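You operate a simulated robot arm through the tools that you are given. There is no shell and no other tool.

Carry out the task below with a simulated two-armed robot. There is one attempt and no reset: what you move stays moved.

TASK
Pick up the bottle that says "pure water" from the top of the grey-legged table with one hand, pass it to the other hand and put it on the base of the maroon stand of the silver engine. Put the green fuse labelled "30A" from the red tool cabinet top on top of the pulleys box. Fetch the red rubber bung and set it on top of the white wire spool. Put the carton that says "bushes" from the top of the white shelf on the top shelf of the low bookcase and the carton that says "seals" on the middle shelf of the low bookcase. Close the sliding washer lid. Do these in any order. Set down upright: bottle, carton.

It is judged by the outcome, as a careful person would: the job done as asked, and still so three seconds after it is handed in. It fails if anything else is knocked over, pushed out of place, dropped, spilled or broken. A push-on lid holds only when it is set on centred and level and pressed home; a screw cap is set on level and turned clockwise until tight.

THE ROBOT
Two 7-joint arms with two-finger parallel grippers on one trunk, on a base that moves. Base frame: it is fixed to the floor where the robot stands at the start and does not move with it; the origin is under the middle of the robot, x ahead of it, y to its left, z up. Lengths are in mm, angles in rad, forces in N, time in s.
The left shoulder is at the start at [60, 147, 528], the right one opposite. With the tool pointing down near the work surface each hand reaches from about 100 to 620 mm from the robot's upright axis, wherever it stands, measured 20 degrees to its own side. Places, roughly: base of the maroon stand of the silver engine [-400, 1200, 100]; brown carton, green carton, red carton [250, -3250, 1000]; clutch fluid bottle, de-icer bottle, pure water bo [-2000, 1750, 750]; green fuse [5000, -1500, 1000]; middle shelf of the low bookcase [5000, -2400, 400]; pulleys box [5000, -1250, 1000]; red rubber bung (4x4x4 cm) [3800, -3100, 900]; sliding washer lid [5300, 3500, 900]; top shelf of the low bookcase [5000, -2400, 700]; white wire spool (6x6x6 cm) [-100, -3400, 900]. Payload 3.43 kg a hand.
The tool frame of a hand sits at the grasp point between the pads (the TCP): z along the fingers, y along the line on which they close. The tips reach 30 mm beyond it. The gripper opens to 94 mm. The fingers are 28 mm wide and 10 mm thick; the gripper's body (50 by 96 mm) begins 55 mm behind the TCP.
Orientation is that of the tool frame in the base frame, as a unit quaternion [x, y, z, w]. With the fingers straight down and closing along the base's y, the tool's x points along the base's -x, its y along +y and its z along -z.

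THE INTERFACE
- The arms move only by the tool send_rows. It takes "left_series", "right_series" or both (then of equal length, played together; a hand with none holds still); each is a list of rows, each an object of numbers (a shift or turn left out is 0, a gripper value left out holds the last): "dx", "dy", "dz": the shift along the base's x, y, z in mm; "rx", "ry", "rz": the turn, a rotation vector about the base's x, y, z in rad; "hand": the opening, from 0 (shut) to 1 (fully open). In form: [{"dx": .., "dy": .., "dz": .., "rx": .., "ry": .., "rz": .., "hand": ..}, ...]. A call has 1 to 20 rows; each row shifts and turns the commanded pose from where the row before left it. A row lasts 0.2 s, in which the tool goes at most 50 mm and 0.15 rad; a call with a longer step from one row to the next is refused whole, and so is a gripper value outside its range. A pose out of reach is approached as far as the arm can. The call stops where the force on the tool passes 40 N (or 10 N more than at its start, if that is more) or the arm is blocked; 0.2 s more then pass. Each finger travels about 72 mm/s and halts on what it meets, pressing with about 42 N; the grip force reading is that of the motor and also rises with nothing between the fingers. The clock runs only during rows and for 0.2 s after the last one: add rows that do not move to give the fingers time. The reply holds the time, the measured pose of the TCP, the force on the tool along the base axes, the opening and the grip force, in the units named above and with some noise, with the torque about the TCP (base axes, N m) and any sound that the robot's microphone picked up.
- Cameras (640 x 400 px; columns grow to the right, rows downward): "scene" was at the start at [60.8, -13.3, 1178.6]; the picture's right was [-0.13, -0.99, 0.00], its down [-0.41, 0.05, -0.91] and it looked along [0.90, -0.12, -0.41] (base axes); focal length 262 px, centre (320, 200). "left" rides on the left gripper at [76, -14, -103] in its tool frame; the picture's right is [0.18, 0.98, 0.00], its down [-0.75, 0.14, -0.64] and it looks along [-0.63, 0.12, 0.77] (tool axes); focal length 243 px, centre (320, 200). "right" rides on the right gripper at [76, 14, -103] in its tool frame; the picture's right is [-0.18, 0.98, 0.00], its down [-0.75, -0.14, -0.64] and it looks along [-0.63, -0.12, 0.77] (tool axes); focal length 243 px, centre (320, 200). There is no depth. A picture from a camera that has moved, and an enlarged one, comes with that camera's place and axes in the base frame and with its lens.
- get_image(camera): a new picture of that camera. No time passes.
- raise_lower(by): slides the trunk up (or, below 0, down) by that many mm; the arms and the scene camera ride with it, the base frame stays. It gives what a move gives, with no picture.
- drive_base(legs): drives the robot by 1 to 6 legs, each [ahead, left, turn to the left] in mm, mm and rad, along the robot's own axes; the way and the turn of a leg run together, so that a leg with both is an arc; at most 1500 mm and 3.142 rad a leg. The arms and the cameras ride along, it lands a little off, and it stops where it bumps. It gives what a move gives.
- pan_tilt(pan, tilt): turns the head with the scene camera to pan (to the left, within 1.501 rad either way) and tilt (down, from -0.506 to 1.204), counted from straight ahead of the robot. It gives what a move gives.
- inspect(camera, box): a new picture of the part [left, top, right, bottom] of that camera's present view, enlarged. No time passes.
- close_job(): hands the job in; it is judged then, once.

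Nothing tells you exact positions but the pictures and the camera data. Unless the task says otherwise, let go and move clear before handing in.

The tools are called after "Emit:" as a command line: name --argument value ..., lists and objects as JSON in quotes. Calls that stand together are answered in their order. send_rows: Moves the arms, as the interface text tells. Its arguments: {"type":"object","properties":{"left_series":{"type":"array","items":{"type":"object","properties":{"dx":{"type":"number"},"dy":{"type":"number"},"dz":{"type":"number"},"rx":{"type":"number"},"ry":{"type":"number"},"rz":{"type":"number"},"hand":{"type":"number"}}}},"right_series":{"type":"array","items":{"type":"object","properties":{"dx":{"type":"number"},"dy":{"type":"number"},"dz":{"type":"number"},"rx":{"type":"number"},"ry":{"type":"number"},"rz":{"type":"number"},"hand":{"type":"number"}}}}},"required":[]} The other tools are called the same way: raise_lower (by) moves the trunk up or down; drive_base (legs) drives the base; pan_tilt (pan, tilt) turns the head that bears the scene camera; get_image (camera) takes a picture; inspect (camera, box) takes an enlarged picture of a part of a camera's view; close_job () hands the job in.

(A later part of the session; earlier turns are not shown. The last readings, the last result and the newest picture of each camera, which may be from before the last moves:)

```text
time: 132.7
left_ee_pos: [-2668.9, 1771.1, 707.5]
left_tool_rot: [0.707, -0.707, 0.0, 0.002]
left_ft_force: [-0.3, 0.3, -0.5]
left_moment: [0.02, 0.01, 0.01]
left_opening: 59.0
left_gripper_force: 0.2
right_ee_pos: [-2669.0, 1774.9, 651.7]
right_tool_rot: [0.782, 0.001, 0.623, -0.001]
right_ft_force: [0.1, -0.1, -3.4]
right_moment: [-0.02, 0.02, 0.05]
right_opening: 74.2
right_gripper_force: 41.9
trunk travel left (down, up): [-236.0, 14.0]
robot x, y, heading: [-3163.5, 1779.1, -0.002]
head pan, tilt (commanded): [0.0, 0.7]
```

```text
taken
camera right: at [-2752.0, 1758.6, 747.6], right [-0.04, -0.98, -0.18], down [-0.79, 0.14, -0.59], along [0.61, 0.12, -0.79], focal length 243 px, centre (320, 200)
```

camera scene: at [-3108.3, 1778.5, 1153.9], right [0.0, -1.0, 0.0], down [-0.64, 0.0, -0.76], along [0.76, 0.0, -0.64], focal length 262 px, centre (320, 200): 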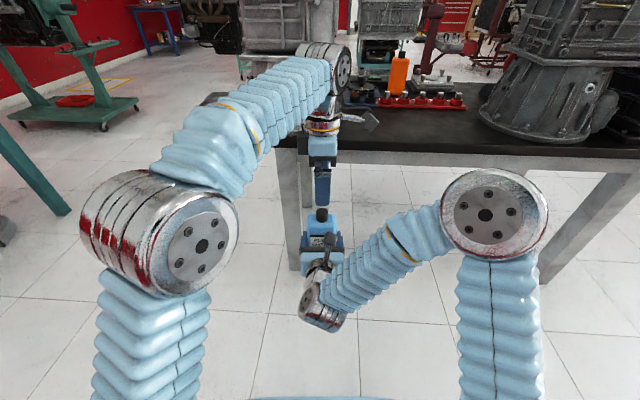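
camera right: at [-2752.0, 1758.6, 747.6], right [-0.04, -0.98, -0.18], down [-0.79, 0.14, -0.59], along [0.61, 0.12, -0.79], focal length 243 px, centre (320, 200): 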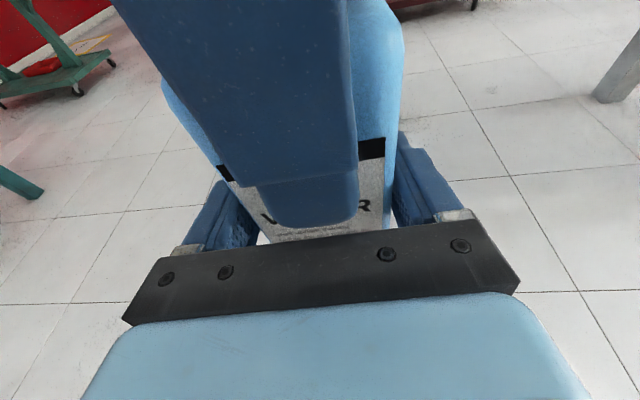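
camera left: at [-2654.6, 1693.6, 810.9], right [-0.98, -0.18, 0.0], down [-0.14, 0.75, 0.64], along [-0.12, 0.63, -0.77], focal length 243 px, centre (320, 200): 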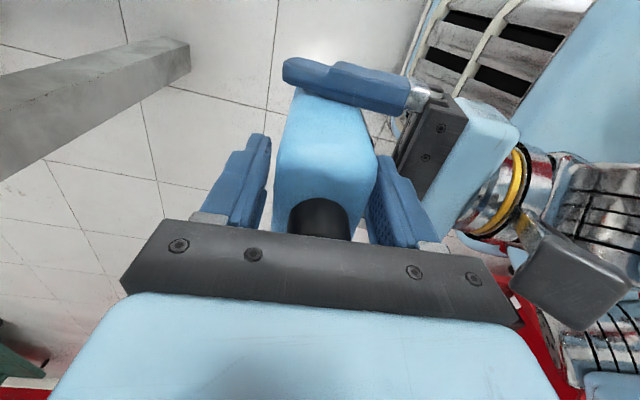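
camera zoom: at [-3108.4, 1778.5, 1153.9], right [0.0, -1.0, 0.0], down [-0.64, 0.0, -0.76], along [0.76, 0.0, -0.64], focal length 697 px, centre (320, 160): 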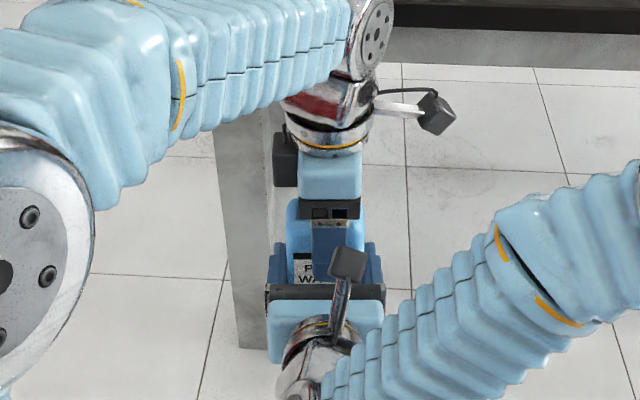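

Emit:
send_rows --left_series '[{"hand": 0.0}, {"hand": 0}, {"hand": 0}, {"hand": 0}]'

Emit:
get_image --camera "left"

```text
time: 133.7
left_ee_pos: [-2669.2, 1770.6, 707.4]
left_tool_rot: [-0.707, 0.707, 0.0, -0.002]
left_ft_force: [1.7, -0.2, -0.5]
left_moment: [0.01, 0.02, 0.04]
left_opening: 50.1
left_gripper_force: 41.8
right_ee_pos: [-2668.0, 1774.7, 651.5]
right_tool_rot: [0.782, 0.001, 0.623, -0.002]
right_ft_force: [-2.3, -0.8, -2.3]
right_moment: [-0.03, -0.14, -0.05]
right_opening: 74.4
right_gripper_force: 42.1
trunk travel left (down, up): [-236.0, 14.0]
robot x, y, heading: [-3165.9, 1778.8, -0.002]
head pan, tilt (commanded): [0.0, 0.7]
```

```text
taken
camera left: at [-2654.5, 1693.6, 810.9], right [-0.98, -0.18, 0.0], down [-0.14, 0.75, 0.64], along [-0.12, 0.63, -0.77], focal length 243 px, centre (320, 200)
```

left: 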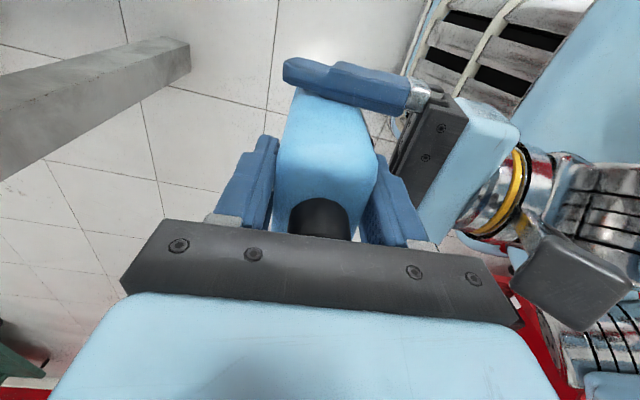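

Left hand has the bottle at 50 mm opening. Now I open the right hand and draw it back along its own axis.

Emit:
send_rows --right_series '[{"hand": 1.0}, {"hand": 1.0}, {"hand": 1.0}, {}]'

Emit:
get_image --camera "left"

```text
time: 134.7
left_ee_pos: [-2668.7, 1771.8, 707.1]
left_tool_rot: [0.707, -0.707, 0.0, 0.0]
left_ft_force: [1.2, -0.1, 0.0]
left_moment: [-0.02, 0.0, 0.02]
left_opening: 50.1
left_gripper_force: 42.0
right_ee_pos: [-2668.5, 1774.3, 651.4]
right_tool_rot: [0.781, 0.0, 0.624, -0.001]
right_ft_force: [1.1, -1.1, -0.4]
right_moment: [0.0, -0.01, -0.02]
right_opening: 93.8
right_gripper_force: 0.1
trunk travel left (down, up): [-236.0, 14.0]
robot x, y, heading: [-3162.8, 1782.1, -0.004]
head pan, tilt (commanded): [0.0, 0.7]
```

```text
taken
camera left: at [-2654.6, 1693.5, 811.0], right [-0.98, -0.18, 0.0], down [-0.14, 0.75, 0.64], along [-0.12, 0.63, -0.77], focal length 243 px, centre (320, 200)
```

left: 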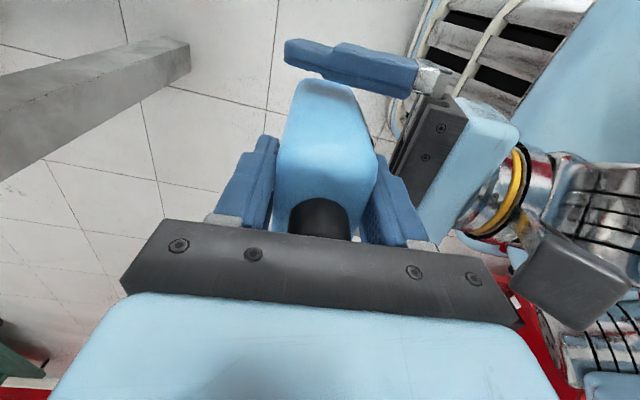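

Emit:
send_rows --left_series '[{"dz": 10}, {"dz": 20}, {"dz": 25}, {"dz": 25}, {"dz": 25}, {"dz": 15}, {}]'

Emit:
get_image --camera "scene"

Emit:
get_image --camera "right"

```text
time: 136.3
left_ee_pos: [-2670.0, 1772.6, 826.9]
left_tool_rot: [0.708, -0.707, 0.001, 0.002]
left_ft_force: [0.7, 0.1, -3.3]
left_moment: [-0.01, 0.0, 0.0]
left_opening: 50.3
left_gripper_force: 41.6
right_ee_pos: [-2669.2, 1775.7, 651.1]
right_tool_rot: [0.782, 0.0, 0.623, 0.0]
right_ft_force: [0.5, 0.0, -0.9]
right_moment: [0.04, -0.02, -0.01]
right_opening: 93.9
right_gripper_force: 0.1
trunk travel left (down, up): [-236.0, 14.0]
robot x, y, heading: [-3164.6, 1777.8, 0.001]
head pan, tilt (commanded): [0.0, 0.7]
```

```text
taken
camera scene: at [-3108.4, 1778.5, 1153.9], right [0.0, -1.0, 0.0], down [-0.64, 0.0, -0.76], along [0.76, 0.0, -0.64], focal length 262 px, centre (320, 200)
```

scene: 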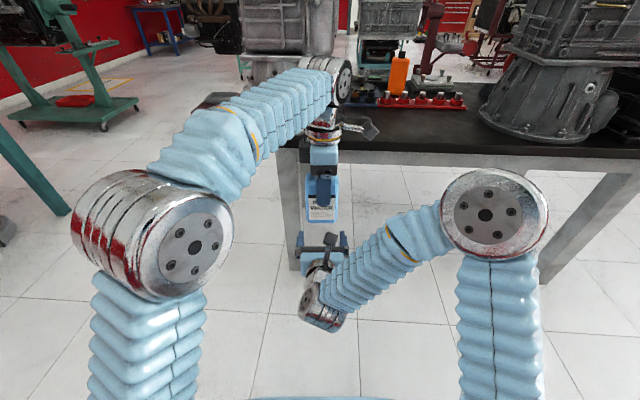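

```text
taken
camera right: at [-2752.1, 1758.6, 747.6], right [-0.04, -0.98, -0.18], down [-0.79, 0.14, -0.59], along [0.61, 0.12, -0.79], focal length 243 px, centre (320, 200)
```

right: 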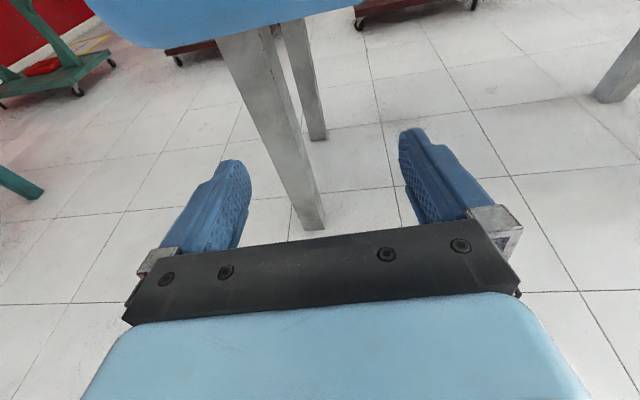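

Emit:
send_rows --right_series '[{"dy": -25, "dz": 0}, {"dy": -25, "dz": 10}, {"dy": -25, "dz": 20}, {"dy": -25, "dz": 25}, {"dy": -25, "dz": 25}, {"dy": -25, "dz": 25}, {"ry": 0.15, "dz": 20, "dx": -14}, {"ry": 0.15, "dz": 20, "dx": -14}, {"ry": 0.15, "dz": 20, "dx": -14}, {"ry": 0.15, "dz": 20, "dx": -14}, {"ry": 0.15, "dz": 20, "dx": -14}, {"ry": 0.15, "dz": 20, "dx": -14}, {"ry": 0.15, "dz": 20, "dx": -14}, {"ry": 0.15, "dz": 20, "dx": -14}, {"ry": 0.15, "dz": 20, "dx": -14}, {}]' --left_series '[{}, {}, {}, {}, {}, {}, {"dx": -15, "dy": 10}, {"dx": -15, "dy": 10}, {"dx": -15, "dy": 10}, {"dx": -15, "dy": 10}, {"dx": -15, "dy": 10}, {"dx": -15, "dy": 10}, {"dx": -15, "dy": 10}, {"dx": -15, "dy": 10}, {"dx": -15, "dy": 10}, {}]'

Emit:
get_image --camera "scene"

```text
time: 139.7
left_ee_pos: [-2804.2, 1862.6, 828.6]
left_tool_rot: [-0.707, 0.707, 0.0, -0.001]
left_ft_force: [-0.2, 1.7, -2.6]
left_moment: [0.0, 0.01, -0.01]
left_opening: 50.1
left_gripper_force: 42.2
right_ee_pos: [-2796.6, 1623.1, 936.9]
right_tool_rot: [1.0, -0.001, -0.003, 0.0]
right_ft_force: [0.4, 0.3, -0.6]
right_moment: [-0.03, 0.01, -0.01]
right_opening: 94.0
right_gripper_force: 0.0
trunk travel left (down, up): [-236.0, 14.0]
robot x, y, heading: [-3160.8, 1778.5, 0.005]
head pan, tilt (commanded): [0.0, 0.7]
```

```text
taken
camera scene: at [-3108.5, 1778.6, 1153.9], right [0.0, -1.0, 0.0], down [-0.64, 0.0, -0.76], along [0.76, 0.0, -0.64], focal length 262 px, centre (320, 200)
```

scene: 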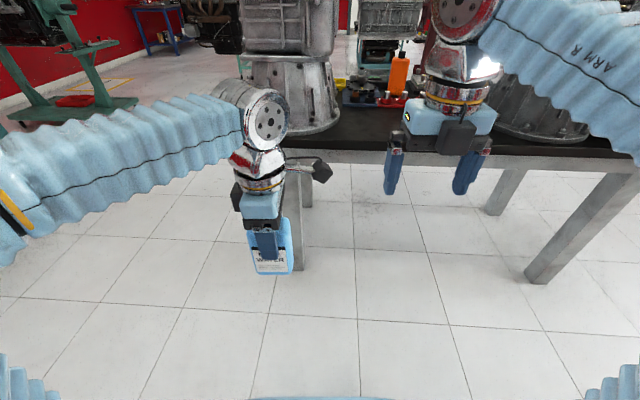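

Emit:
drive_base --legs '[[0, 905, 0]]'

Emit:
drive_base --legs '[[1000, 0, 0]]'

```text
time: 144.5
left_ee_pos: [-2803.2, 2777.3, 826.9]
left_tool_rot: [-0.707, 0.707, 0.0, -0.001]
left_ft_force: [-1.1, 0.1, -2.9]
left_moment: [0.0, 0.0, 0.0]
left_opening: 50.1
left_gripper_force: 41.9
right_ee_pos: [-2794.7, 2537.4, 936.1]
right_tool_rot: [1.0, 0.0, -0.001, 0.0]
right_ft_force: [-1.0, -0.1, -0.2]
right_moment: [-0.02, 0.0, 0.0]
right_opening: 94.0
right_gripper_force: 0.0
trunk travel left (down, up): [-236.0, 14.0]
robot x, y, heading: [-3158.3, 2693.0, 0.001]
head pan, tilt (commanded): [0.0, 0.7]
```

```text
time: 149.6
left_ee_pos: [-1811.8, 2778.6, 827.2]
left_tool_rot: [0.709, -0.706, 0.0, 0.001]
left_ft_force: [0.3, -1.0, -3.5]
left_moment: [0.0, -0.02, -0.02]
left_opening: 50.0
left_gripper_force: 42.5
right_ee_pos: [-1803.3, 2539.2, 936.3]
right_tool_rot: [1.0, 0.002, -0.001, -0.001]
right_ft_force: [-0.1, 0.2, -0.4]
right_moment: [0.02, 0.01, -0.01]
right_opening: 94.2
right_gripper_force: 0.2
trunk travel left (down, up): [-236.0, 14.0]
robot x, y, heading: [-2168.7, 2693.4, 0.001]
head pan, tilt (commanded): [0.0, 0.7]
```

Emit:
drive_base --legs '[[950, 0, 0]]'

Emit:
pan_tilt --pan -0.8 --tilt 0.6

Emit:
get_image --camera "scene"

```text
time: 154.6
left_ee_pos: [-859.2, 2785.3, 828.6]
left_tool_rot: [0.71, -0.704, 0.0, 0.0]
left_ft_force: [1.1, -0.7, -3.0]
left_moment: [-0.01, 0.01, 0.04]
left_opening: 50.1
left_gripper_force: 41.8
right_ee_pos: [-847.0, 2546.2, 935.9]
right_tool_rot: [1.0, 0.004, -0.001, 0.0]
right_ft_force: [-0.3, -0.3, 0.2]
right_moment: [0.04, -0.03, 0.01]
right_opening: 94.0
right_gripper_force: 0.1
trunk travel left (down, up): [-236.0, 14.0]
robot x, y, heading: [-1214.1, 2703.1, 0.005]
head pan, tilt (commanded): [0.0, 0.7]
```

```text
time: 155.8
left_ee_pos: [-858.2, 2783.6, 826.9]
left_tool_rot: [0.71, -0.704, 0.0, 0.002]
left_ft_force: [0.4, -0.2, -3.4]
left_moment: [-0.02, 0.0, 0.0]
left_opening: 50.1
left_gripper_force: 41.9
right_ee_pos: [-847.7, 2545.8, 935.6]
right_tool_rot: [1.0, 0.004, -0.002, 0.0]
right_ft_force: [-0.2, 0.0, -0.4]
right_moment: [0.01, 0.02, -0.04]
right_opening: 94.1
right_gripper_force: 0.0
trunk travel left (down, up): [-236.0, 14.0]
robot x, y, heading: [-1215.0, 2696.0, 0.009]
head pan, tilt (commanded): [-0.799, 0.6]
```

```text
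taken
camera scene: at [-1184.8, 2635.3, 1162.6], right [-0.71, -0.7, 0.0], down [-0.4, 0.4, -0.82], along [0.58, -0.59, -0.57], focal length 262 px, centre (320, 200)
```

scene: 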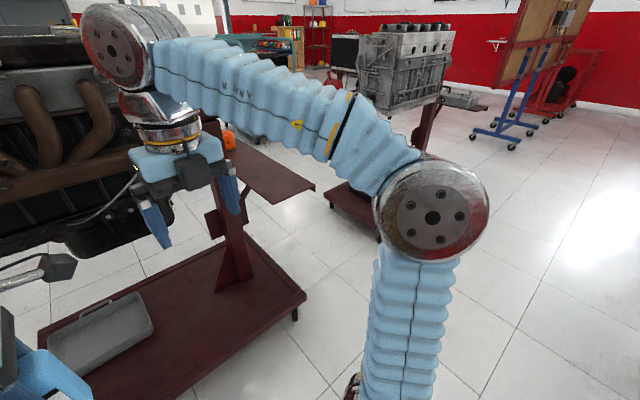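

Emit:
drive_base --legs '[[-60, -1200, 0]]'

Emit:
pan_tilt --pan 0.0 --tilt 0.75

Emit:
get_image --camera "scene"

Emit:
pan_tilt --pan -0.5 --tilt 0.6

Emit:
get_image --camera "scene"

```text
time: 161.9
left_ee_pos: [-908.1, 1580.9, 825.5]
left_tool_rot: [0.71, -0.704, 0.0, 0.001]
left_ft_force: [-0.2, -0.3, -4.8]
left_moment: [0.01, -0.03, 0.0]
left_opening: 49.9
left_gripper_force: 42.0
right_ee_pos: [-896.5, 1342.2, 935.4]
right_tool_rot: [1.0, 0.005, -0.001, -0.001]
right_ft_force: [0.2, -0.3, -0.7]
right_moment: [0.0, 0.01, 0.02]
right_opening: 93.9
right_gripper_force: 0.1
trunk travel left (down, up): [-236.0, 14.0]
robot x, y, heading: [-1264.2, 1494.4, 0.008]
head pan, tilt (commanded): [-0.799, 0.6]
```

```text
time: 163.0
left_ee_pos: [-908.8, 1580.5, 827.1]
left_tool_rot: [0.71, -0.704, -0.001, 0.002]
left_ft_force: [0.4, -0.2, -4.4]
left_moment: [0.01, -0.03, -0.02]
left_opening: 50.2
left_gripper_force: 42.1
right_ee_pos: [-897.1, 1342.1, 935.9]
right_tool_rot: [1.0, 0.004, -0.002, -0.001]
right_ft_force: [0.2, 0.0, 0.1]
right_moment: [-0.03, -0.04, -0.03]
right_opening: 94.1
right_gripper_force: 0.1
trunk travel left (down, up): [-236.0, 14.0]
robot x, y, heading: [-1269.9, 1497.5, 0.005]
head pan, tilt (commanded): [0.0, 0.75]
```

```text
taken
camera scene: at [-1214.4, 1494.0, 1149.7], right [0.01, -1.0, 0.0], down [-0.68, -0.01, -0.73], along [0.73, 0.01, -0.68], focal length 262 px, centre (320, 200)
```

scene: 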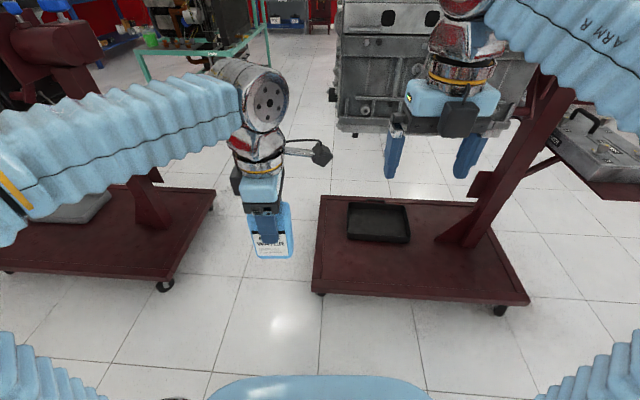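

```text
time: 163.9
left_ee_pos: [-908.3, 1579.7, 826.9]
left_tool_rot: [0.71, -0.704, 0.0, 0.001]
left_ft_force: [-0.5, -0.3, -3.7]
left_moment: [0.0, -0.02, 0.02]
left_opening: 50.2
left_gripper_force: 41.8
right_ee_pos: [-897.5, 1341.6, 936.7]
right_tool_rot: [1.0, 0.005, -0.001, -0.001]
right_ft_force: [-0.2, 0.5, -0.5]
right_moment: [0.0, -0.01, -0.04]
right_opening: 94.1
right_gripper_force: 0.0
trunk travel left (down, up): [-236.0, 14.0]
robot x, y, heading: [-1268.4, 1494.4, 0.007]
head pan, tilt (commanded): [-0.499, 0.6]
```

```text
taken
camera scene: at [-1219.3, 1451.8, 1162.6], right [-0.47, -0.88, 0.0], down [-0.5, 0.27, -0.82], along [0.73, -0.39, -0.57], focal length 262 px, centre (320, 200)
```

scene: 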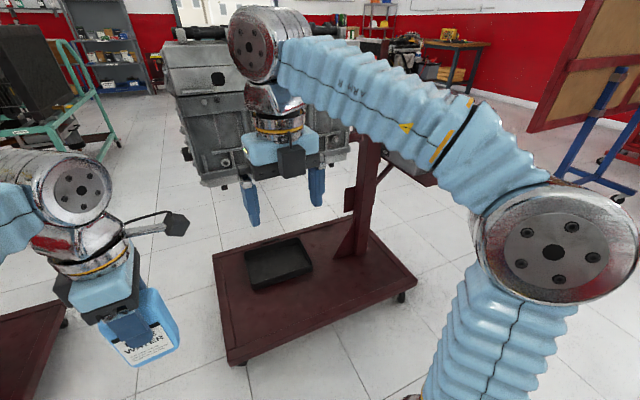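

Emit:
send_rows --right_series '[{"dx": -25}, {"dx": -25}, {"dx": -25}, {"dx": -25}, {"dx": -15}, {}]'

Emit:
drive_base --legs '[[0, -150, 0], [190, 0, 0]]'

Emit:
pan_tilt --pan 0.0 --tilt 0.9

Emit:
get_image --camera "scene"

Emit:
get_image --camera "left"

```text
time: 165.3
left_ee_pos: [-908.0, 1579.4, 826.7]
left_tool_rot: [0.71, -0.704, -0.001, 0.001]
left_ft_force: [0.1, 0.8, -3.5]
left_moment: [-0.03, 0.01, -0.01]
left_opening: 50.1
left_gripper_force: 41.7
right_ee_pos: [-1012.4, 1341.7, 935.0]
right_tool_rot: [1.0, 0.005, -0.001, -0.001]
right_ft_force: [0.1, 0.4, -0.6]
right_moment: [0.01, -0.01, -0.01]
right_opening: 94.0
right_gripper_force: 0.1
trunk travel left (down, up): [-236.0, 14.0]
robot x, y, heading: [-1264.2, 1494.2, 0.008]
head pan, tilt (commanded): [-0.499, 0.6]
```

```text
time: 167.8
left_ee_pos: [-719.1, 1426.6, 827.6]
left_tool_rot: [0.709, -0.705, 0.0, 0.001]
left_ft_force: [0.0, -1.1, -3.6]
left_moment: [-0.03, -0.02, -0.01]
left_opening: 49.9
left_gripper_force: 41.6
right_ee_pos: [-822.4, 1188.8, 936.2]
right_tool_rot: [1.0, 0.002, -0.001, -0.001]
right_ft_force: [0.0, -0.3, -0.6]
right_moment: [-0.01, -0.02, 0.0]
right_opening: 93.9
right_gripper_force: 0.0
trunk travel left (down, up): [-236.0, 14.0]
robot x, y, heading: [-1074.0, 1344.1, 0.009]
head pan, tilt (commanded): [-0.499, 0.6]
```

```text
time: 168.8
left_ee_pos: [-718.1, 1427.4, 827.3]
left_tool_rot: [0.709, -0.705, 0.0, 0.001]
left_ft_force: [-0.1, 0.1, -4.4]
left_moment: [-0.01, 0.01, 0.01]
left_opening: 50.2
left_gripper_force: 42.1
right_ee_pos: [-822.6, 1189.4, 935.1]
right_tool_rot: [1.0, 0.003, -0.002, 0.0]
right_ft_force: [-0.6, 1.0, 0.4]
right_moment: [-0.02, -0.01, 0.03]
right_opening: 93.9
right_gripper_force: 0.0
trunk travel left (down, up): [-236.0, 14.0]
robot x, y, heading: [-1075.0, 1344.5, 0.005]
head pan, tilt (commanded): [0.0, 0.901]
```

```text
taken
camera scene: at [-1031.3, 1342.4, 1137.8], right [0.0, -1.0, 0.0], down [-0.78, 0.0, -0.62], along [0.62, 0.0, -0.78], focal length 262 px, centre (320, 200)
```

scene: 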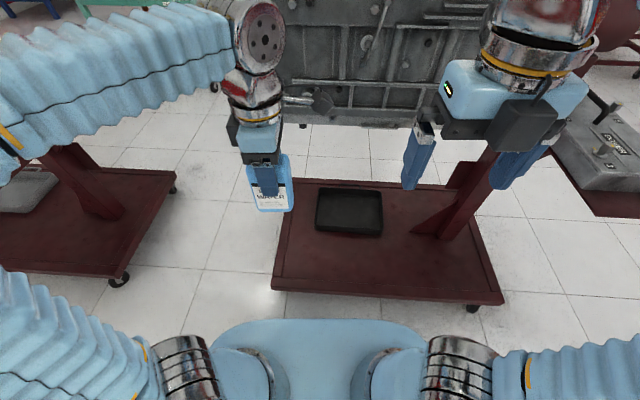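

```text
taken
camera left: at [-703.5, 1349.9, 930.8], right [-0.98, -0.19, 0.0], down [-0.14, 0.75, 0.64], along [-0.12, 0.63, -0.77], focal length 243 px, centre (320, 200)
```

left: 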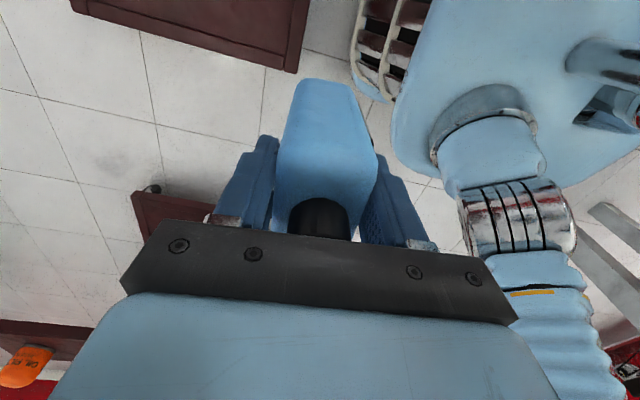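

Emit:
send_rows --left_series '[{"dz": -40}, {"dz": -40}, {"dz": -40}, {"dz": -40}, {"dz": -40}, {"dz": -40}, {"dz": -40}, {"dz": -40, "dx": 5}, {"dz": -40, "dx": 5}, {"dz": -40, "dx": 5}, {"dz": -40, "dx": 5}, {"dz": -40, "dx": 5}, {}]'

Emit:
get_image --camera "scene"

Emit:
get_image --camera "left"

```text
time: 171.6
left_ee_pos: [-691.4, 1427.1, 346.8]
left_tool_rot: [0.71, -0.705, 0.001, 0.001]
left_ft_force: [-0.3, -0.5, -3.7]
left_moment: [-0.04, 0.02, -0.01]
left_opening: 50.1
left_gripper_force: 42.2
right_ee_pos: [-823.0, 1188.5, 935.4]
right_tool_rot: [1.0, 0.003, -0.002, -0.001]
right_ft_force: [0.3, -0.4, -0.6]
right_moment: [-0.01, 0.0, -0.02]
right_opening: 93.9
right_gripper_force: 0.0
trunk travel left (down, up): [-236.0, 14.0]
robot x, y, heading: [-1078.6, 1345.4, 0.007]
head pan, tilt (commanded): [0.0, 0.901]
```

```text
taken
camera scene: at [-1031.2, 1342.5, 1137.8], right [0.01, -1.0, 0.0], down [-0.78, 0.0, -0.62], along [0.62, 0.0, -0.78], focal length 262 px, centre (320, 200)
```

scene: 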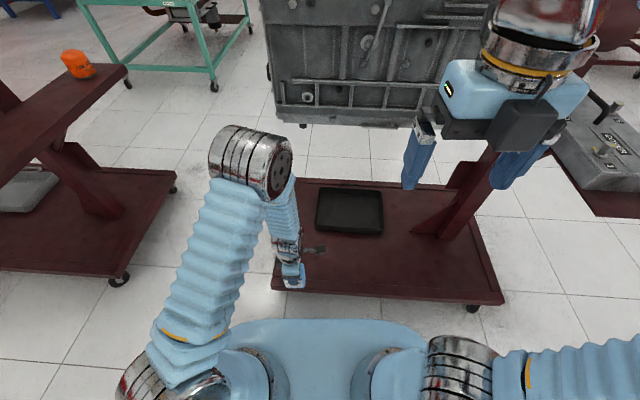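

```text
taken
camera left: at [-677.6, 1350.0, 450.5], right [-0.98, -0.19, 0.0], down [-0.15, 0.75, 0.64], along [-0.12, 0.63, -0.77], focal length 243 px, centre (320, 200)
```

left: 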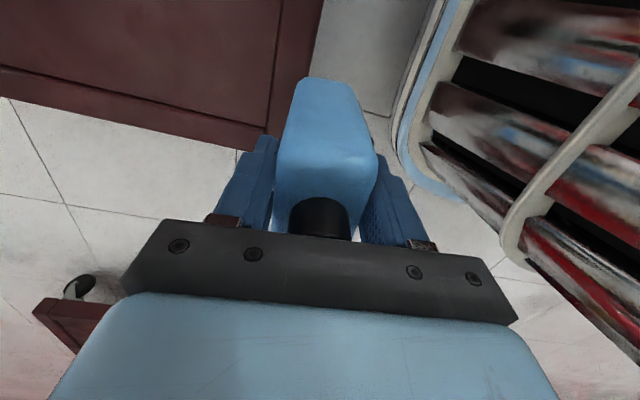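

Emit:
send_rows --left_series '[{"dx": 15, "dy": 6, "dz": -10}, {"dx": 15, "dy": 6, "dz": -10}, {"dx": 15, "dy": 6, "dz": -10}, {"dx": 15, "dy": 5, "dz": -10}, {"dx": 15, "dz": -10}, {"dx": 11, "dz": -10}, {}]'

Emit:
get_image --camera "scene"

Emit:
get_image --camera "left"

```text
time: 173.2
left_ee_pos: [-607.3, 1449.2, 287.3]
left_tool_rot: [0.709, -0.705, 0.0, 0.002]
left_ft_force: [-0.2, -0.5, -3.5]
left_moment: [-0.06, -0.02, -0.02]
left_opening: 50.3
left_gripper_force: 42.2
right_ee_pos: [-822.4, 1190.0, 935.1]
right_tool_rot: [1.0, 0.003, -0.002, 0.0]
right_ft_force: [0.3, 0.1, 0.8]
right_moment: [-0.01, 0.01, 0.01]
right_opening: 93.9
right_gripper_force: 0.1
trunk travel left (down, up): [-236.0, 14.0]
robot x, y, heading: [-1077.7, 1341.8, 0.002]
head pan, tilt (commanded): [0.0, 0.901]
```

```text
taken
camera scene: at [-1031.2, 1342.5, 1137.8], right [0.01, -1.0, 0.0], down [-0.78, 0.0, -0.62], along [0.62, 0.0, -0.78], focal length 262 px, centre (320, 200)
```

scene: 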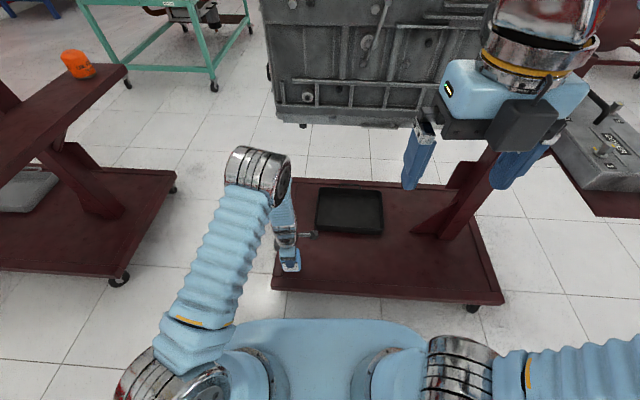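

```text
taken
camera left: at [-592.5, 1372.5, 390.8], right [-0.98, -0.19, 0.0], down [-0.14, 0.75, 0.64], along [-0.12, 0.63, -0.77], focal length 243 px, centre (320, 200)
```

left: 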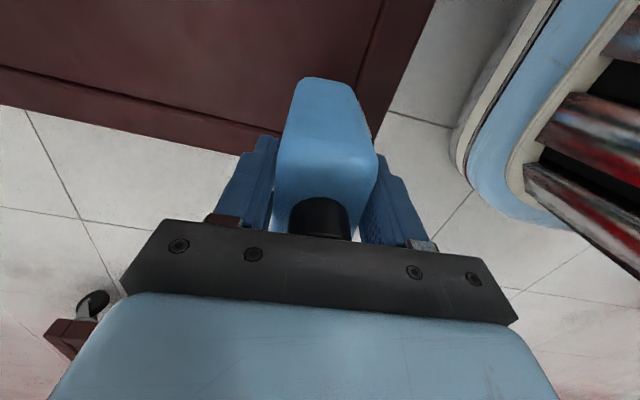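

Emit:
send_rows --left_series '[{"dx": 6, "dy": -10, "dz": -20}, {"dy": -9, "dz": -20}, {"dz": -15}, {"dz": -10}, {"dz": -8}, {"dz": -6}, {}]'

Emit:
get_image --camera "left"

Emit:
inspect --camera "scene" --box '[240, 150, 440, 310]'

```text
time: 173.9
left_ee_pos: [-601.4, 1431.7, 243.4]
left_tool_rot: [0.709, -0.705, -0.001, 0.002]
left_ft_force: [-5.8, 1.2, 16.5]
left_moment: [0.01, 0.14, 0.01]
left_opening: 50.0
left_gripper_force: 42.3
right_ee_pos: [-821.6, 1187.8, 935.7]
right_tool_rot: [1.0, 0.004, -0.001, 0.0]
right_ft_force: [0.2, -0.3, -0.2]
right_moment: [0.01, 0.0, -0.01]
right_opening: 93.9
right_gripper_force: 0.0
trunk travel left (down, up): [-236.0, 14.0]
robot x, y, heading: [-1077.6, 1346.5, 0.008]
head pan, tilt (commanded): [0.0, 0.901]
stopped in row 3 (left hand): the force on the tool passed its limit at 44 N (the readings are from after the stop); the commanded pose is now the measured one
```

```text
taken
camera left: at [-586.7, 1353.8, 346.4], right [-0.98, -0.19, 0.0], down [-0.14, 0.75, 0.64], along [-0.12, 0.63, -0.77], focal length 243 px, centre (320, 200)
```

left: 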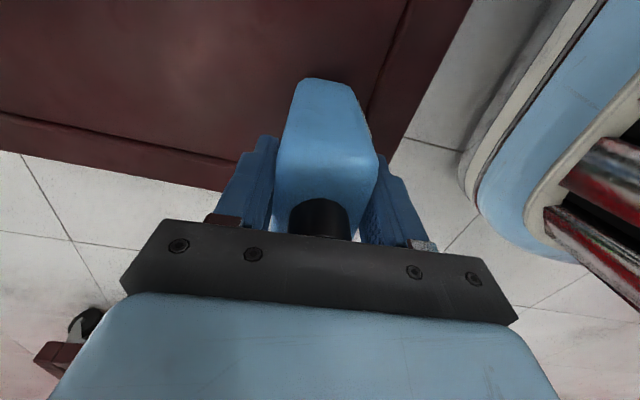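

```text
2.50 times, centred on (340, 230) of scene
camera zoom: at [-1032.5, 1342.3, 1138.3], right [0.01, -1.0, 0.0], down [-0.78, 0.0, -0.62], along [0.62, 0.0, -0.78], focal length 654 px, centre (270, 125)
```

zoom: 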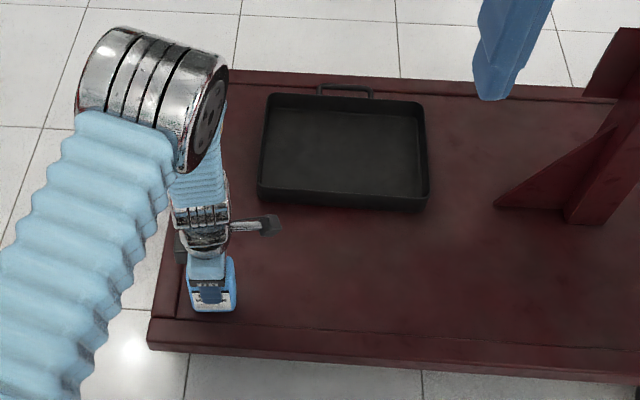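

Emit:
send_rows --left_series '[{"dz": 8}, {"dz": 12, "dy": -8}, {"dy": -10, "dx": 5}, {"dy": -10, "dx": 5}, {"dy": -10}, {}]'

Emit:
get_image --camera "left"

Emit:
inspect --camera "scene" --box '[260, 230, 360, 310]'

```text
time: 175.3
left_ee_pos: [-590.3, 1393.5, 260.6]
left_tool_rot: [0.709, -0.705, 0.0, 0.001]
left_ft_force: [-0.2, 1.0, -3.5]
left_moment: [0.0, 0.0, 0.03]
left_opening: 50.3
left_gripper_force: 41.9
right_ee_pos: [-822.4, 1189.8, 935.5]
right_tool_rot: [1.0, 0.003, -0.002, -0.001]
right_ft_force: [0.3, 0.5, -0.7]
right_moment: [-0.02, 0.0, -0.01]
right_opening: 94.0
right_gripper_force: 0.1
trunk travel left (down, up): [-236.0, 14.0]
robot x, y, heading: [-1078.8, 1342.4, 0.004]
head pan, tilt (commanded): [0.0, 0.901]
```

```text
taken
camera left: at [-576.3, 1315.8, 364.4], right [-0.98, -0.19, 0.0], down [-0.14, 0.75, 0.64], along [-0.12, 0.63, -0.77], focal length 243 px, centre (320, 200)
```

left: 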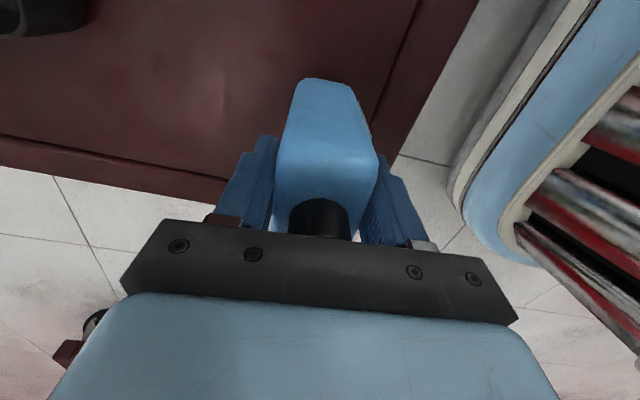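

```text
5.00 times, centred on (310, 270) of scene
camera zoom: at [-1031.2, 1342.5, 1137.8], right [0.01, -1.0, 0.0], down [-0.78, 0.0, -0.62], along [0.62, 0.0, -0.78], focal length 1308 px, centre (370, -150)
```

zoom: 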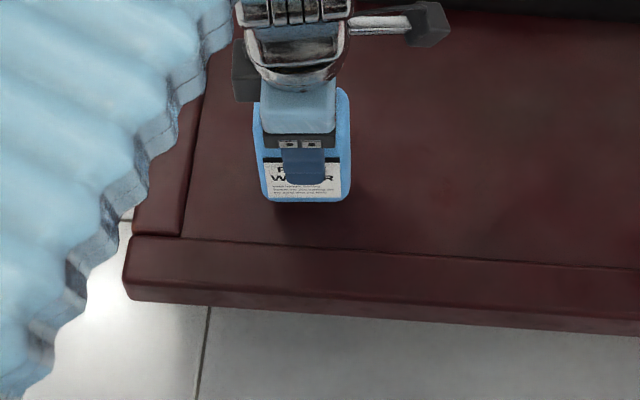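

Emit:
send_rows --left_series '[{"dz": -5}, {"dz": -4}, {"dz": -3}, {"dz": -2}, {"dz": -2}, {}]'

```text
time: 176.7
left_ee_pos: [-591.5, 1393.6, 245.3]
left_tool_rot: [0.708, -0.706, -0.001, 0.001]
left_ft_force: [0.0, 0.2, -3.1]
left_moment: [-0.01, 0.03, -0.01]
left_opening: 49.9
left_gripper_force: 41.9
right_ee_pos: [-822.4, 1189.5, 935.0]
right_tool_rot: [1.0, 0.003, -0.003, -0.001]
right_ft_force: [0.1, -0.2, 0.5]
right_moment: [0.03, -0.03, 0.03]
right_opening: 93.9
right_gripper_force: 0.0
trunk travel left (down, up): [-236.0, 14.0]
robot x, y, heading: [-1072.6, 1342.7, 0.003]
head pan, tilt (commanded): [0.0, 0.901]
```

Emit:
send_rows --left_series '[{"dz": -2}, {"dz": -2}, {"dz": -2}, {"dz": -2}, {"dz": -2}, {"dz": -2}, {"dz": -2}, {"dz": -2}, {"dz": -2}, {"dz": -2}, {"dz": -2}, {"dz": -2}]'

```text
time: 177.6
left_ee_pos: [-589.9, 1393.3, 241.5]
left_tool_rot: [0.709, -0.705, 0.001, 0.002]
left_ft_force: [-9.8, 4.2, 28.9]
left_moment: [0.34, 0.22, 0.04]
left_opening: 50.2
left_gripper_force: 42.4
right_ee_pos: [-825.0, 1190.1, 936.9]
right_tool_rot: [1.0, 0.003, -0.001, 0.0]
right_ft_force: [0.2, -0.1, 0.8]
right_moment: [-0.01, 0.01, -0.02]
right_opening: 94.0
right_gripper_force: 0.1
trunk travel left (down, up): [-236.0, 14.0]
robot x, y, heading: [-1076.4, 1341.1, 0.002]
head pan, tilt (commanded): [0.0, 0.901]
stopped in row 4 (left hand): the force on the tool passed its limit at 43 N (the readings are from after the stop); the commanded pose is now the measured one
```

Emit:
send_rows --left_series '[{"dz": 1}, {}]'

Emit:
inspect --camera "scene" --box '[260, 230, 360, 310]'

Emit:
get_image --camera "left"

```text
time: 178.2
left_ee_pos: [-591.1, 1394.6, 243.9]
left_tool_rot: [0.709, -0.705, 0.001, 0.001]
left_ft_force: [-7.8, 4.7, 27.1]
left_moment: [0.09, 0.12, 0.02]
left_opening: 50.0
left_gripper_force: 41.6
right_ee_pos: [-823.9, 1189.3, 936.4]
right_tool_rot: [1.0, 0.003, -0.001, -0.001]
right_ft_force: [-0.4, 0.8, -0.2]
right_moment: [0.02, 0.0, 0.02]
right_opening: 94.1
right_gripper_force: 0.1
trunk travel left (down, up): [-236.0, 14.0]
robot x, y, heading: [-1076.0, 1342.6, 0.004]
head pan, tilt (commanded): [0.0, 0.901]
```

```text
5.00 times, centred on (310, 270) of scene
camera zoom: at [-1033.2, 1342.4, 1137.9], right [0.01, -1.0, 0.0], down [-0.78, 0.0, -0.62], along [0.62, 0.0, -0.78], focal length 1308 px, centre (370, -150)
```

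zoom: 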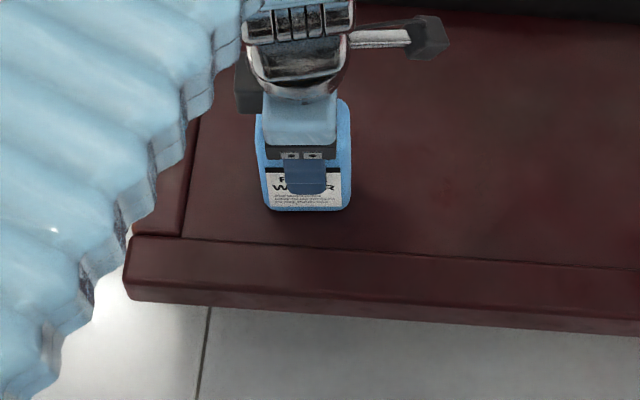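

```text
taken
camera left: at [-576.2, 1315.7, 346.2], right [-0.98, -0.19, 0.0], down [-0.15, 0.75, 0.64], along [-0.12, 0.63, -0.77], focal length 243 px, centre (320, 200)
```

left: 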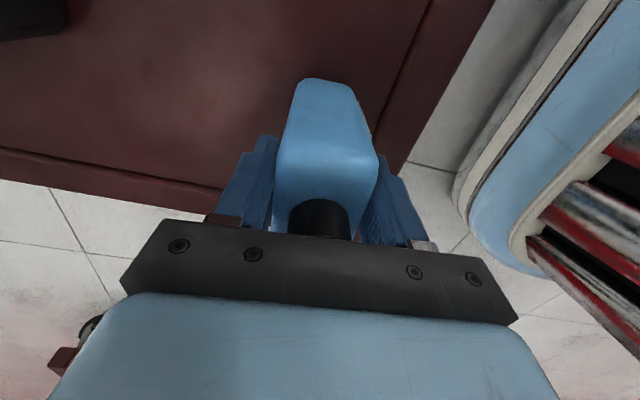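

Emit:
send_rows --left_series '[{"dz": 1.5}, {}]'

```text
time: 178.8
left_ee_pos: [-591.3, 1395.1, 244.0]
left_tool_rot: [0.709, -0.705, 0.002, 0.002]
left_ft_force: [-1.1, 1.2, 5.2]
left_moment: [-0.18, -0.04, -0.05]
left_opening: 50.0
left_gripper_force: 41.5
right_ee_pos: [-822.2, 1189.5, 934.8]
right_tool_rot: [1.0, 0.003, -0.001, -0.001]
right_ft_force: [0.3, 0.0, -0.6]
right_moment: [-0.04, 0.02, 0.0]
right_opening: 93.7
right_gripper_force: 0.1
trunk travel left (down, up): [-236.0, 14.0]
robot x, y, heading: [-1076.6, 1343.4, 0.004]
head pan, tilt (commanded): [0.0, 0.901]
```

Emit:
send_rows --left_series '[{"hand": 0.6}, {"hand": 0.75}, {"hand": 0.8}, {}]'

Emit:
get_image --camera "left"

Emit:
inspect --camera "scene" --box '[260, 230, 360, 310]'

```text
time: 179.8
left_ee_pos: [-590.4, 1394.0, 243.5]
left_tool_rot: [0.709, -0.705, 0.001, 0.002]
left_ft_force: [-0.8, 0.4, 0.2]
left_moment: [-0.01, -0.02, -0.03]
left_opening: 75.1
left_gripper_force: 0.1
right_ee_pos: [-822.9, 1189.0, 935.8]
right_tool_rot: [1.0, 0.004, -0.001, -0.001]
right_ft_force: [0.4, 0.7, 0.5]
right_moment: [-0.01, -0.01, -0.01]
right_opening: 93.9
right_gripper_force: 0.2
trunk travel left (down, up): [-236.0, 14.0]
robot x, y, heading: [-1073.5, 1338.8, 0.007]
head pan, tilt (commanded): [0.0, 0.901]
```

```text
taken
camera left: at [-575.7, 1315.7, 346.7], right [-0.98, -0.19, 0.0], down [-0.14, 0.75, 0.64], along [-0.12, 0.63, -0.77], focal length 243 px, centre (320, 200)
```

left: 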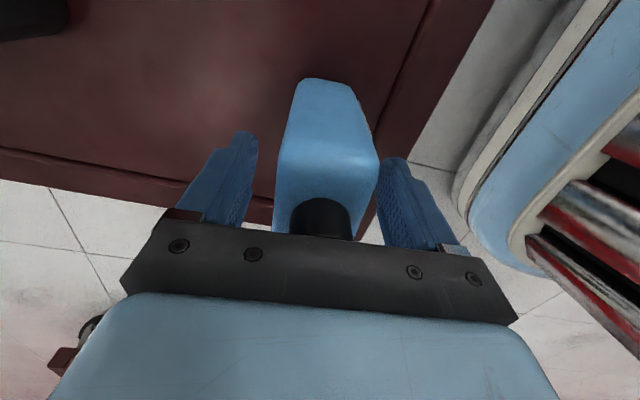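

```text
5.00 times, centred on (310, 270) of scene
camera zoom: at [-1031.5, 1342.5, 1137.8], right [0.01, -1.0, 0.0], down [-0.78, 0.0, -0.62], along [0.62, 0.0, -0.78], focal length 1308 px, centre (370, -150)
```

zoom: 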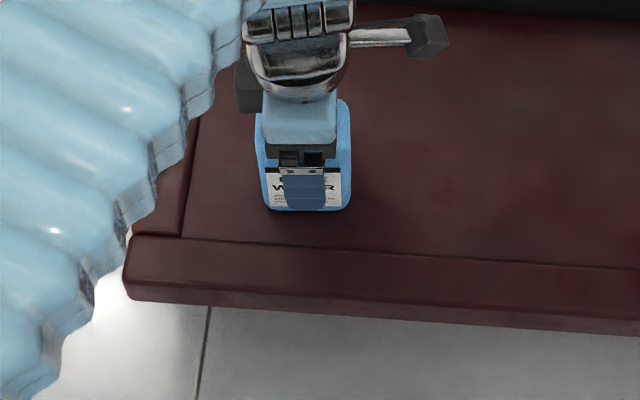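

Emit:
send_rows --left_series '[{"hand": 0.95, "dz": 0}, {"dz": 15}, {"dz": 20}, {"dz": 20}, {"dz": 20}, {"dz": 15}, {"dx": -20, "dz": 5}, {"dx": -25, "dz": 10}, {"dx": -25, "dz": 10}, {"dx": -25, "dz": 20}, {"dx": -15, "dz": 30}, {"dz": 40}, {"dz": 40}, {"dz": 40}, {"dz": 40}, {"dz": 40}, {"dz": 40}, {}]'

Emit:
get_image --camera "scene"

```text
time: 183.6
left_ee_pos: [-700.0, 1393.0, 648.8]
left_tool_rot: [0.709, -0.705, 0.0, 0.001]
left_ft_force: [1.0, -0.4, 0.7]
left_moment: [-0.02, 0.03, 0.01]
left_opening: 89.2
left_gripper_force: 0.1
right_ee_pos: [-822.2, 1189.2, 935.3]
right_tool_rot: [1.0, 0.003, -0.003, -0.001]
right_ft_force: [0.2, 0.0, 0.2]
right_moment: [0.02, -0.04, 0.0]
right_opening: 94.0
right_gripper_force: 0.2
trunk travel left (down, up): [-236.0, 14.0]
robot x, y, heading: [-1078.5, 1342.5, 0.0]
head pan, tilt (commanded): [0.0, 0.901]
```

```text
taken
camera scene: at [-1031.6, 1342.6, 1137.8], right [0.01, -1.0, 0.0], down [-0.78, 0.0, -0.62], along [0.62, 0.0, -0.78], focal length 262 px, centre (320, 200)
```

scene: 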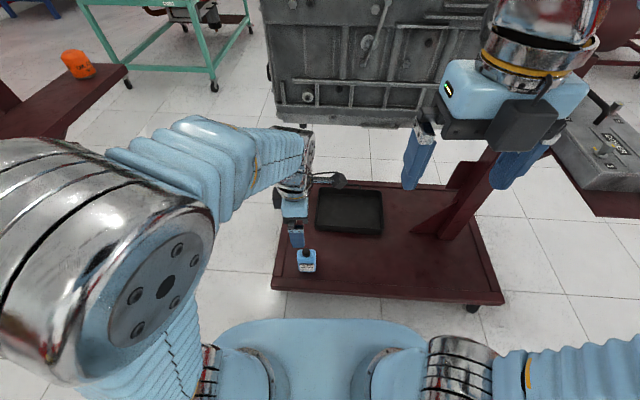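

Emit:
drive_base --legs '[[-150, 0, 0]]'

Emit:
send_rows --left_series '[{"dz": 30, "rz": -0.15}, {"dz": 30, "rz": -0.15}, {"dz": 30, "rz": -0.15}, {"dz": 30, "rz": -0.15}, {"dz": 30, "rz": -0.15}, {"dz": 30, "rz": -0.15, "dx": -12, "dy": 10}, {"dz": 30, "rz": -0.15, "dx": -12, "dy": 10}, {"dz": 30, "rz": -0.15, "dx": -12, "dy": 10}, {"dz": 30, "rz": -0.15, "dx": -12, "dy": 10}, {"dz": 30, "rz": -0.15, "dx": -12, "dy": 10}, {"rz": -0.07, "dx": -12, "dy": 10}, {}]'

Emit:
drive_base --legs '[[0, -1150, 0]]'

Emit:
pan_tilt --pan -0.2 --tilt 0.45

Emit:
get_image --camera "scene"

```text
time: 185.0
left_ee_pos: [-850.1, 1391.9, 647.3]
left_tool_rot: [0.708, -0.706, 0.0, 0.002]
left_ft_force: [-0.9, 1.3, -1.2]
left_moment: [0.03, 0.02, 0.0]
left_opening: 89.4
left_gripper_force: 0.1
right_ee_pos: [-972.6, 1189.1, 936.7]
right_tool_rot: [1.0, 0.003, -0.002, 0.0]
right_ft_force: [0.8, 0.6, 0.1]
right_moment: [0.02, 0.03, 0.0]
right_opening: 93.9
right_gripper_force: 0.2
trunk travel left (down, up): [-236.0, 14.0]
robot x, y, heading: [-1227.5, 1343.2, 0.001]
head pan, tilt (commanded): [0.0, 0.901]
```

```text
time: 187.6
left_ee_pos: [-922.5, 1451.2, 948.6]
left_tool_rot: [-0.002, 1.0, 0.002, -0.002]
left_ft_force: [0.0, 0.3, 0.1]
left_moment: [-0.01, -0.02, 0.02]
left_opening: 89.3
left_gripper_force: 0.1
right_ee_pos: [-972.0, 1188.5, 934.5]
right_tool_rot: [1.0, 0.003, -0.001, -0.001]
right_ft_force: [0.2, 0.2, -0.1]
right_moment: [0.01, -0.03, 0.01]
right_opening: 93.8
right_gripper_force: 0.1
trunk travel left (down, up): [-236.0, 14.0]
robot x, y, heading: [-1222.1, 1340.3, 0.003]
head pan, tilt (commanded): [0.0, 0.901]
```

```text
time: 193.5
left_ee_pos: [-916.9, 288.4, 948.1]
left_tool_rot: [-0.002, 1.0, 0.0, -0.002]
left_ft_force: [0.6, -0.3, -0.4]
left_moment: [0.0, -0.01, 0.01]
left_opening: 89.3
left_gripper_force: 0.0
right_ee_pos: [-969.6, 27.0, 934.9]
right_tool_rot: [1.0, 0.001, -0.002, 0.0]
right_ft_force: [0.4, 0.0, 0.5]
right_moment: [0.01, 0.05, 0.0]
right_opening: 93.7
right_gripper_force: 0.1
trunk travel left (down, up): [-236.0, 14.0]
robot x, y, heading: [-1220.6, 183.7, 0.001]
head pan, tilt (commanded): [0.0, 0.901]
```

```text
time: 194.4
left_ee_pos: [-917.9, 290.2, 946.5]
left_tool_rot: [-0.002, 1.0, 0.0, -0.001]
left_ft_force: [-0.5, -0.2, -0.8]
left_moment: [-0.02, 0.0, 0.0]
left_opening: 89.4
left_gripper_force: 0.1
right_ee_pos: [-970.4, 27.4, 935.2]
right_tool_rot: [1.0, 0.001, -0.002, -0.001]
right_ft_force: [-0.6, -0.5, 0.3]
right_moment: [0.0, -0.01, -0.02]
right_opening: 94.0
right_gripper_force: 0.1
trunk travel left (down, up): [-236.0, 14.0]
robot x, y, heading: [-1226.1, 179.6, -0.003]
head pan, tilt (commanded): [-0.201, 0.45]
```

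```text
taken
camera scene: at [-1163.7, 162.3, 1176.1], right [-0.2, -0.98, 0.0], down [-0.43, 0.09, -0.9], along [0.88, -0.18, -0.44], focal length 262 px, centre (320, 200)
```

scene: 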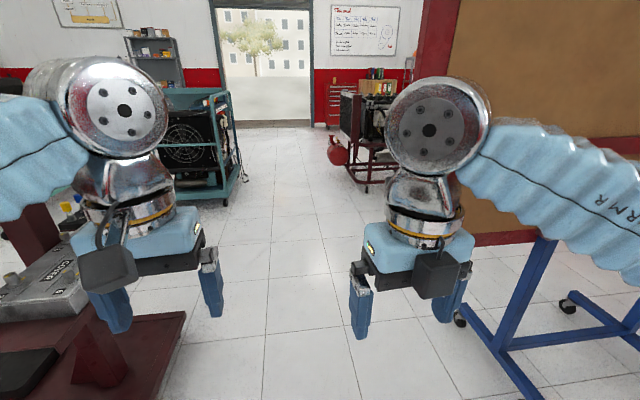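

Emit:
drive_base --legs '[[0, 18, 0], [1400, 0, 0]]'

Emit:
pan_tilt --pan -0.5 --tilt 0.35

Emit:
get_image --camera "scene"

Emit:
pan_tilt --pan -1.2 --tilt 0.35

Emit:
get_image --camera "scene"

```text
time: 198.4
left_ee_pos: [-325.6, 307.3, 950.5]
left_tool_rot: [0.009, 1.0, -0.004, 0.005]
left_ft_force: [-0.4, 0.5, 0.4]
left_moment: [-0.01, -0.01, 0.05]
left_opening: 89.2
left_gripper_force: 0.1
right_ee_pos: [-382.6, 41.4, 942.7]
right_tool_rot: [1.0, -0.012, 0.009, -0.004]
right_ft_force: [-0.1, 0.0, -0.1]
right_moment: [0.03, -0.03, -0.01]
right_opening: 94.2
right_gripper_force: 0.0
trunk travel left (down, up): [-236.0, 14.0]
robot x, y, heading: [-623.4, 202.5, -0.019]
head pan, tilt (commanded): [-0.201, 0.45]
stopped in leg 2: the robot was blocked; the commanded pose is now the measured one
```

```text
time: 199.2
left_ee_pos: [-326.2, 308.3, 951.4]
left_tool_rot: [0.009, 1.0, -0.005, 0.006]
left_ft_force: [0.0, -0.4, -0.4]
left_moment: [-0.01, 0.01, 0.03]
left_opening: 89.5
left_gripper_force: 0.1
right_ee_pos: [-384.0, 43.1, 941.9]
right_tool_rot: [1.0, -0.012, 0.008, -0.002]
right_ft_force: [0.2, 0.5, -0.5]
right_moment: [0.0, -0.01, -0.01]
right_opening: 93.9
right_gripper_force: 0.1
trunk travel left (down, up): [-236.0, 14.0]
robot x, y, heading: [-618.4, 198.5, -0.021]
head pan, tilt (commanded): [-0.499, 0.351]
```

```text
taken
camera scene: at [-585.6, 161.2, 1185.9], right [-0.49, -0.87, 0.0], down [-0.29, 0.16, -0.94], along [0.82, -0.47, -0.33], focal length 262 px, centre (320, 200)
```

scene: 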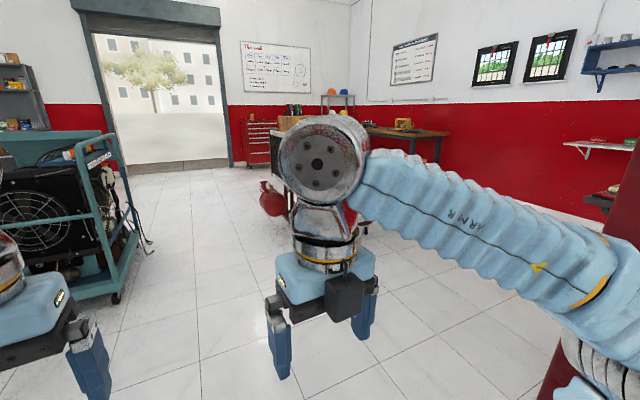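

```text
time: 200.2
left_ee_pos: [-325.0, 305.6, 950.7]
left_tool_rot: [0.009, 1.0, -0.003, 0.007]
left_ft_force: [0.4, -0.1, 0.1]
left_moment: [-0.02, 0.0, -0.03]
left_opening: 89.3
left_gripper_force: 0.1
right_ee_pos: [-383.3, 41.6, 942.4]
right_tool_rot: [1.0, -0.013, 0.009, -0.002]
right_ft_force: [0.0, 0.2, -0.1]
right_moment: [0.01, -0.03, 0.01]
right_opening: 94.2
right_gripper_force: 0.1
trunk travel left (down, up): [-236.0, 14.0]
robot x, y, heading: [-620.4, 203.5, -0.02]
head pan, tilt (commanded): [-1.201, 0.351]
```

```text
taken
camera scene: at [-634.1, 119.9, 1186.1], right [-0.94, -0.34, -0.01], down [-0.1, 0.31, -0.94], along [0.33, -0.88, -0.33], focal length 262 px, centre (320, 200)
```

scene: 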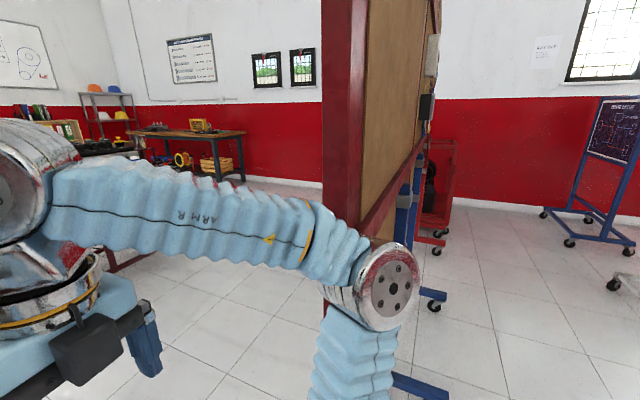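

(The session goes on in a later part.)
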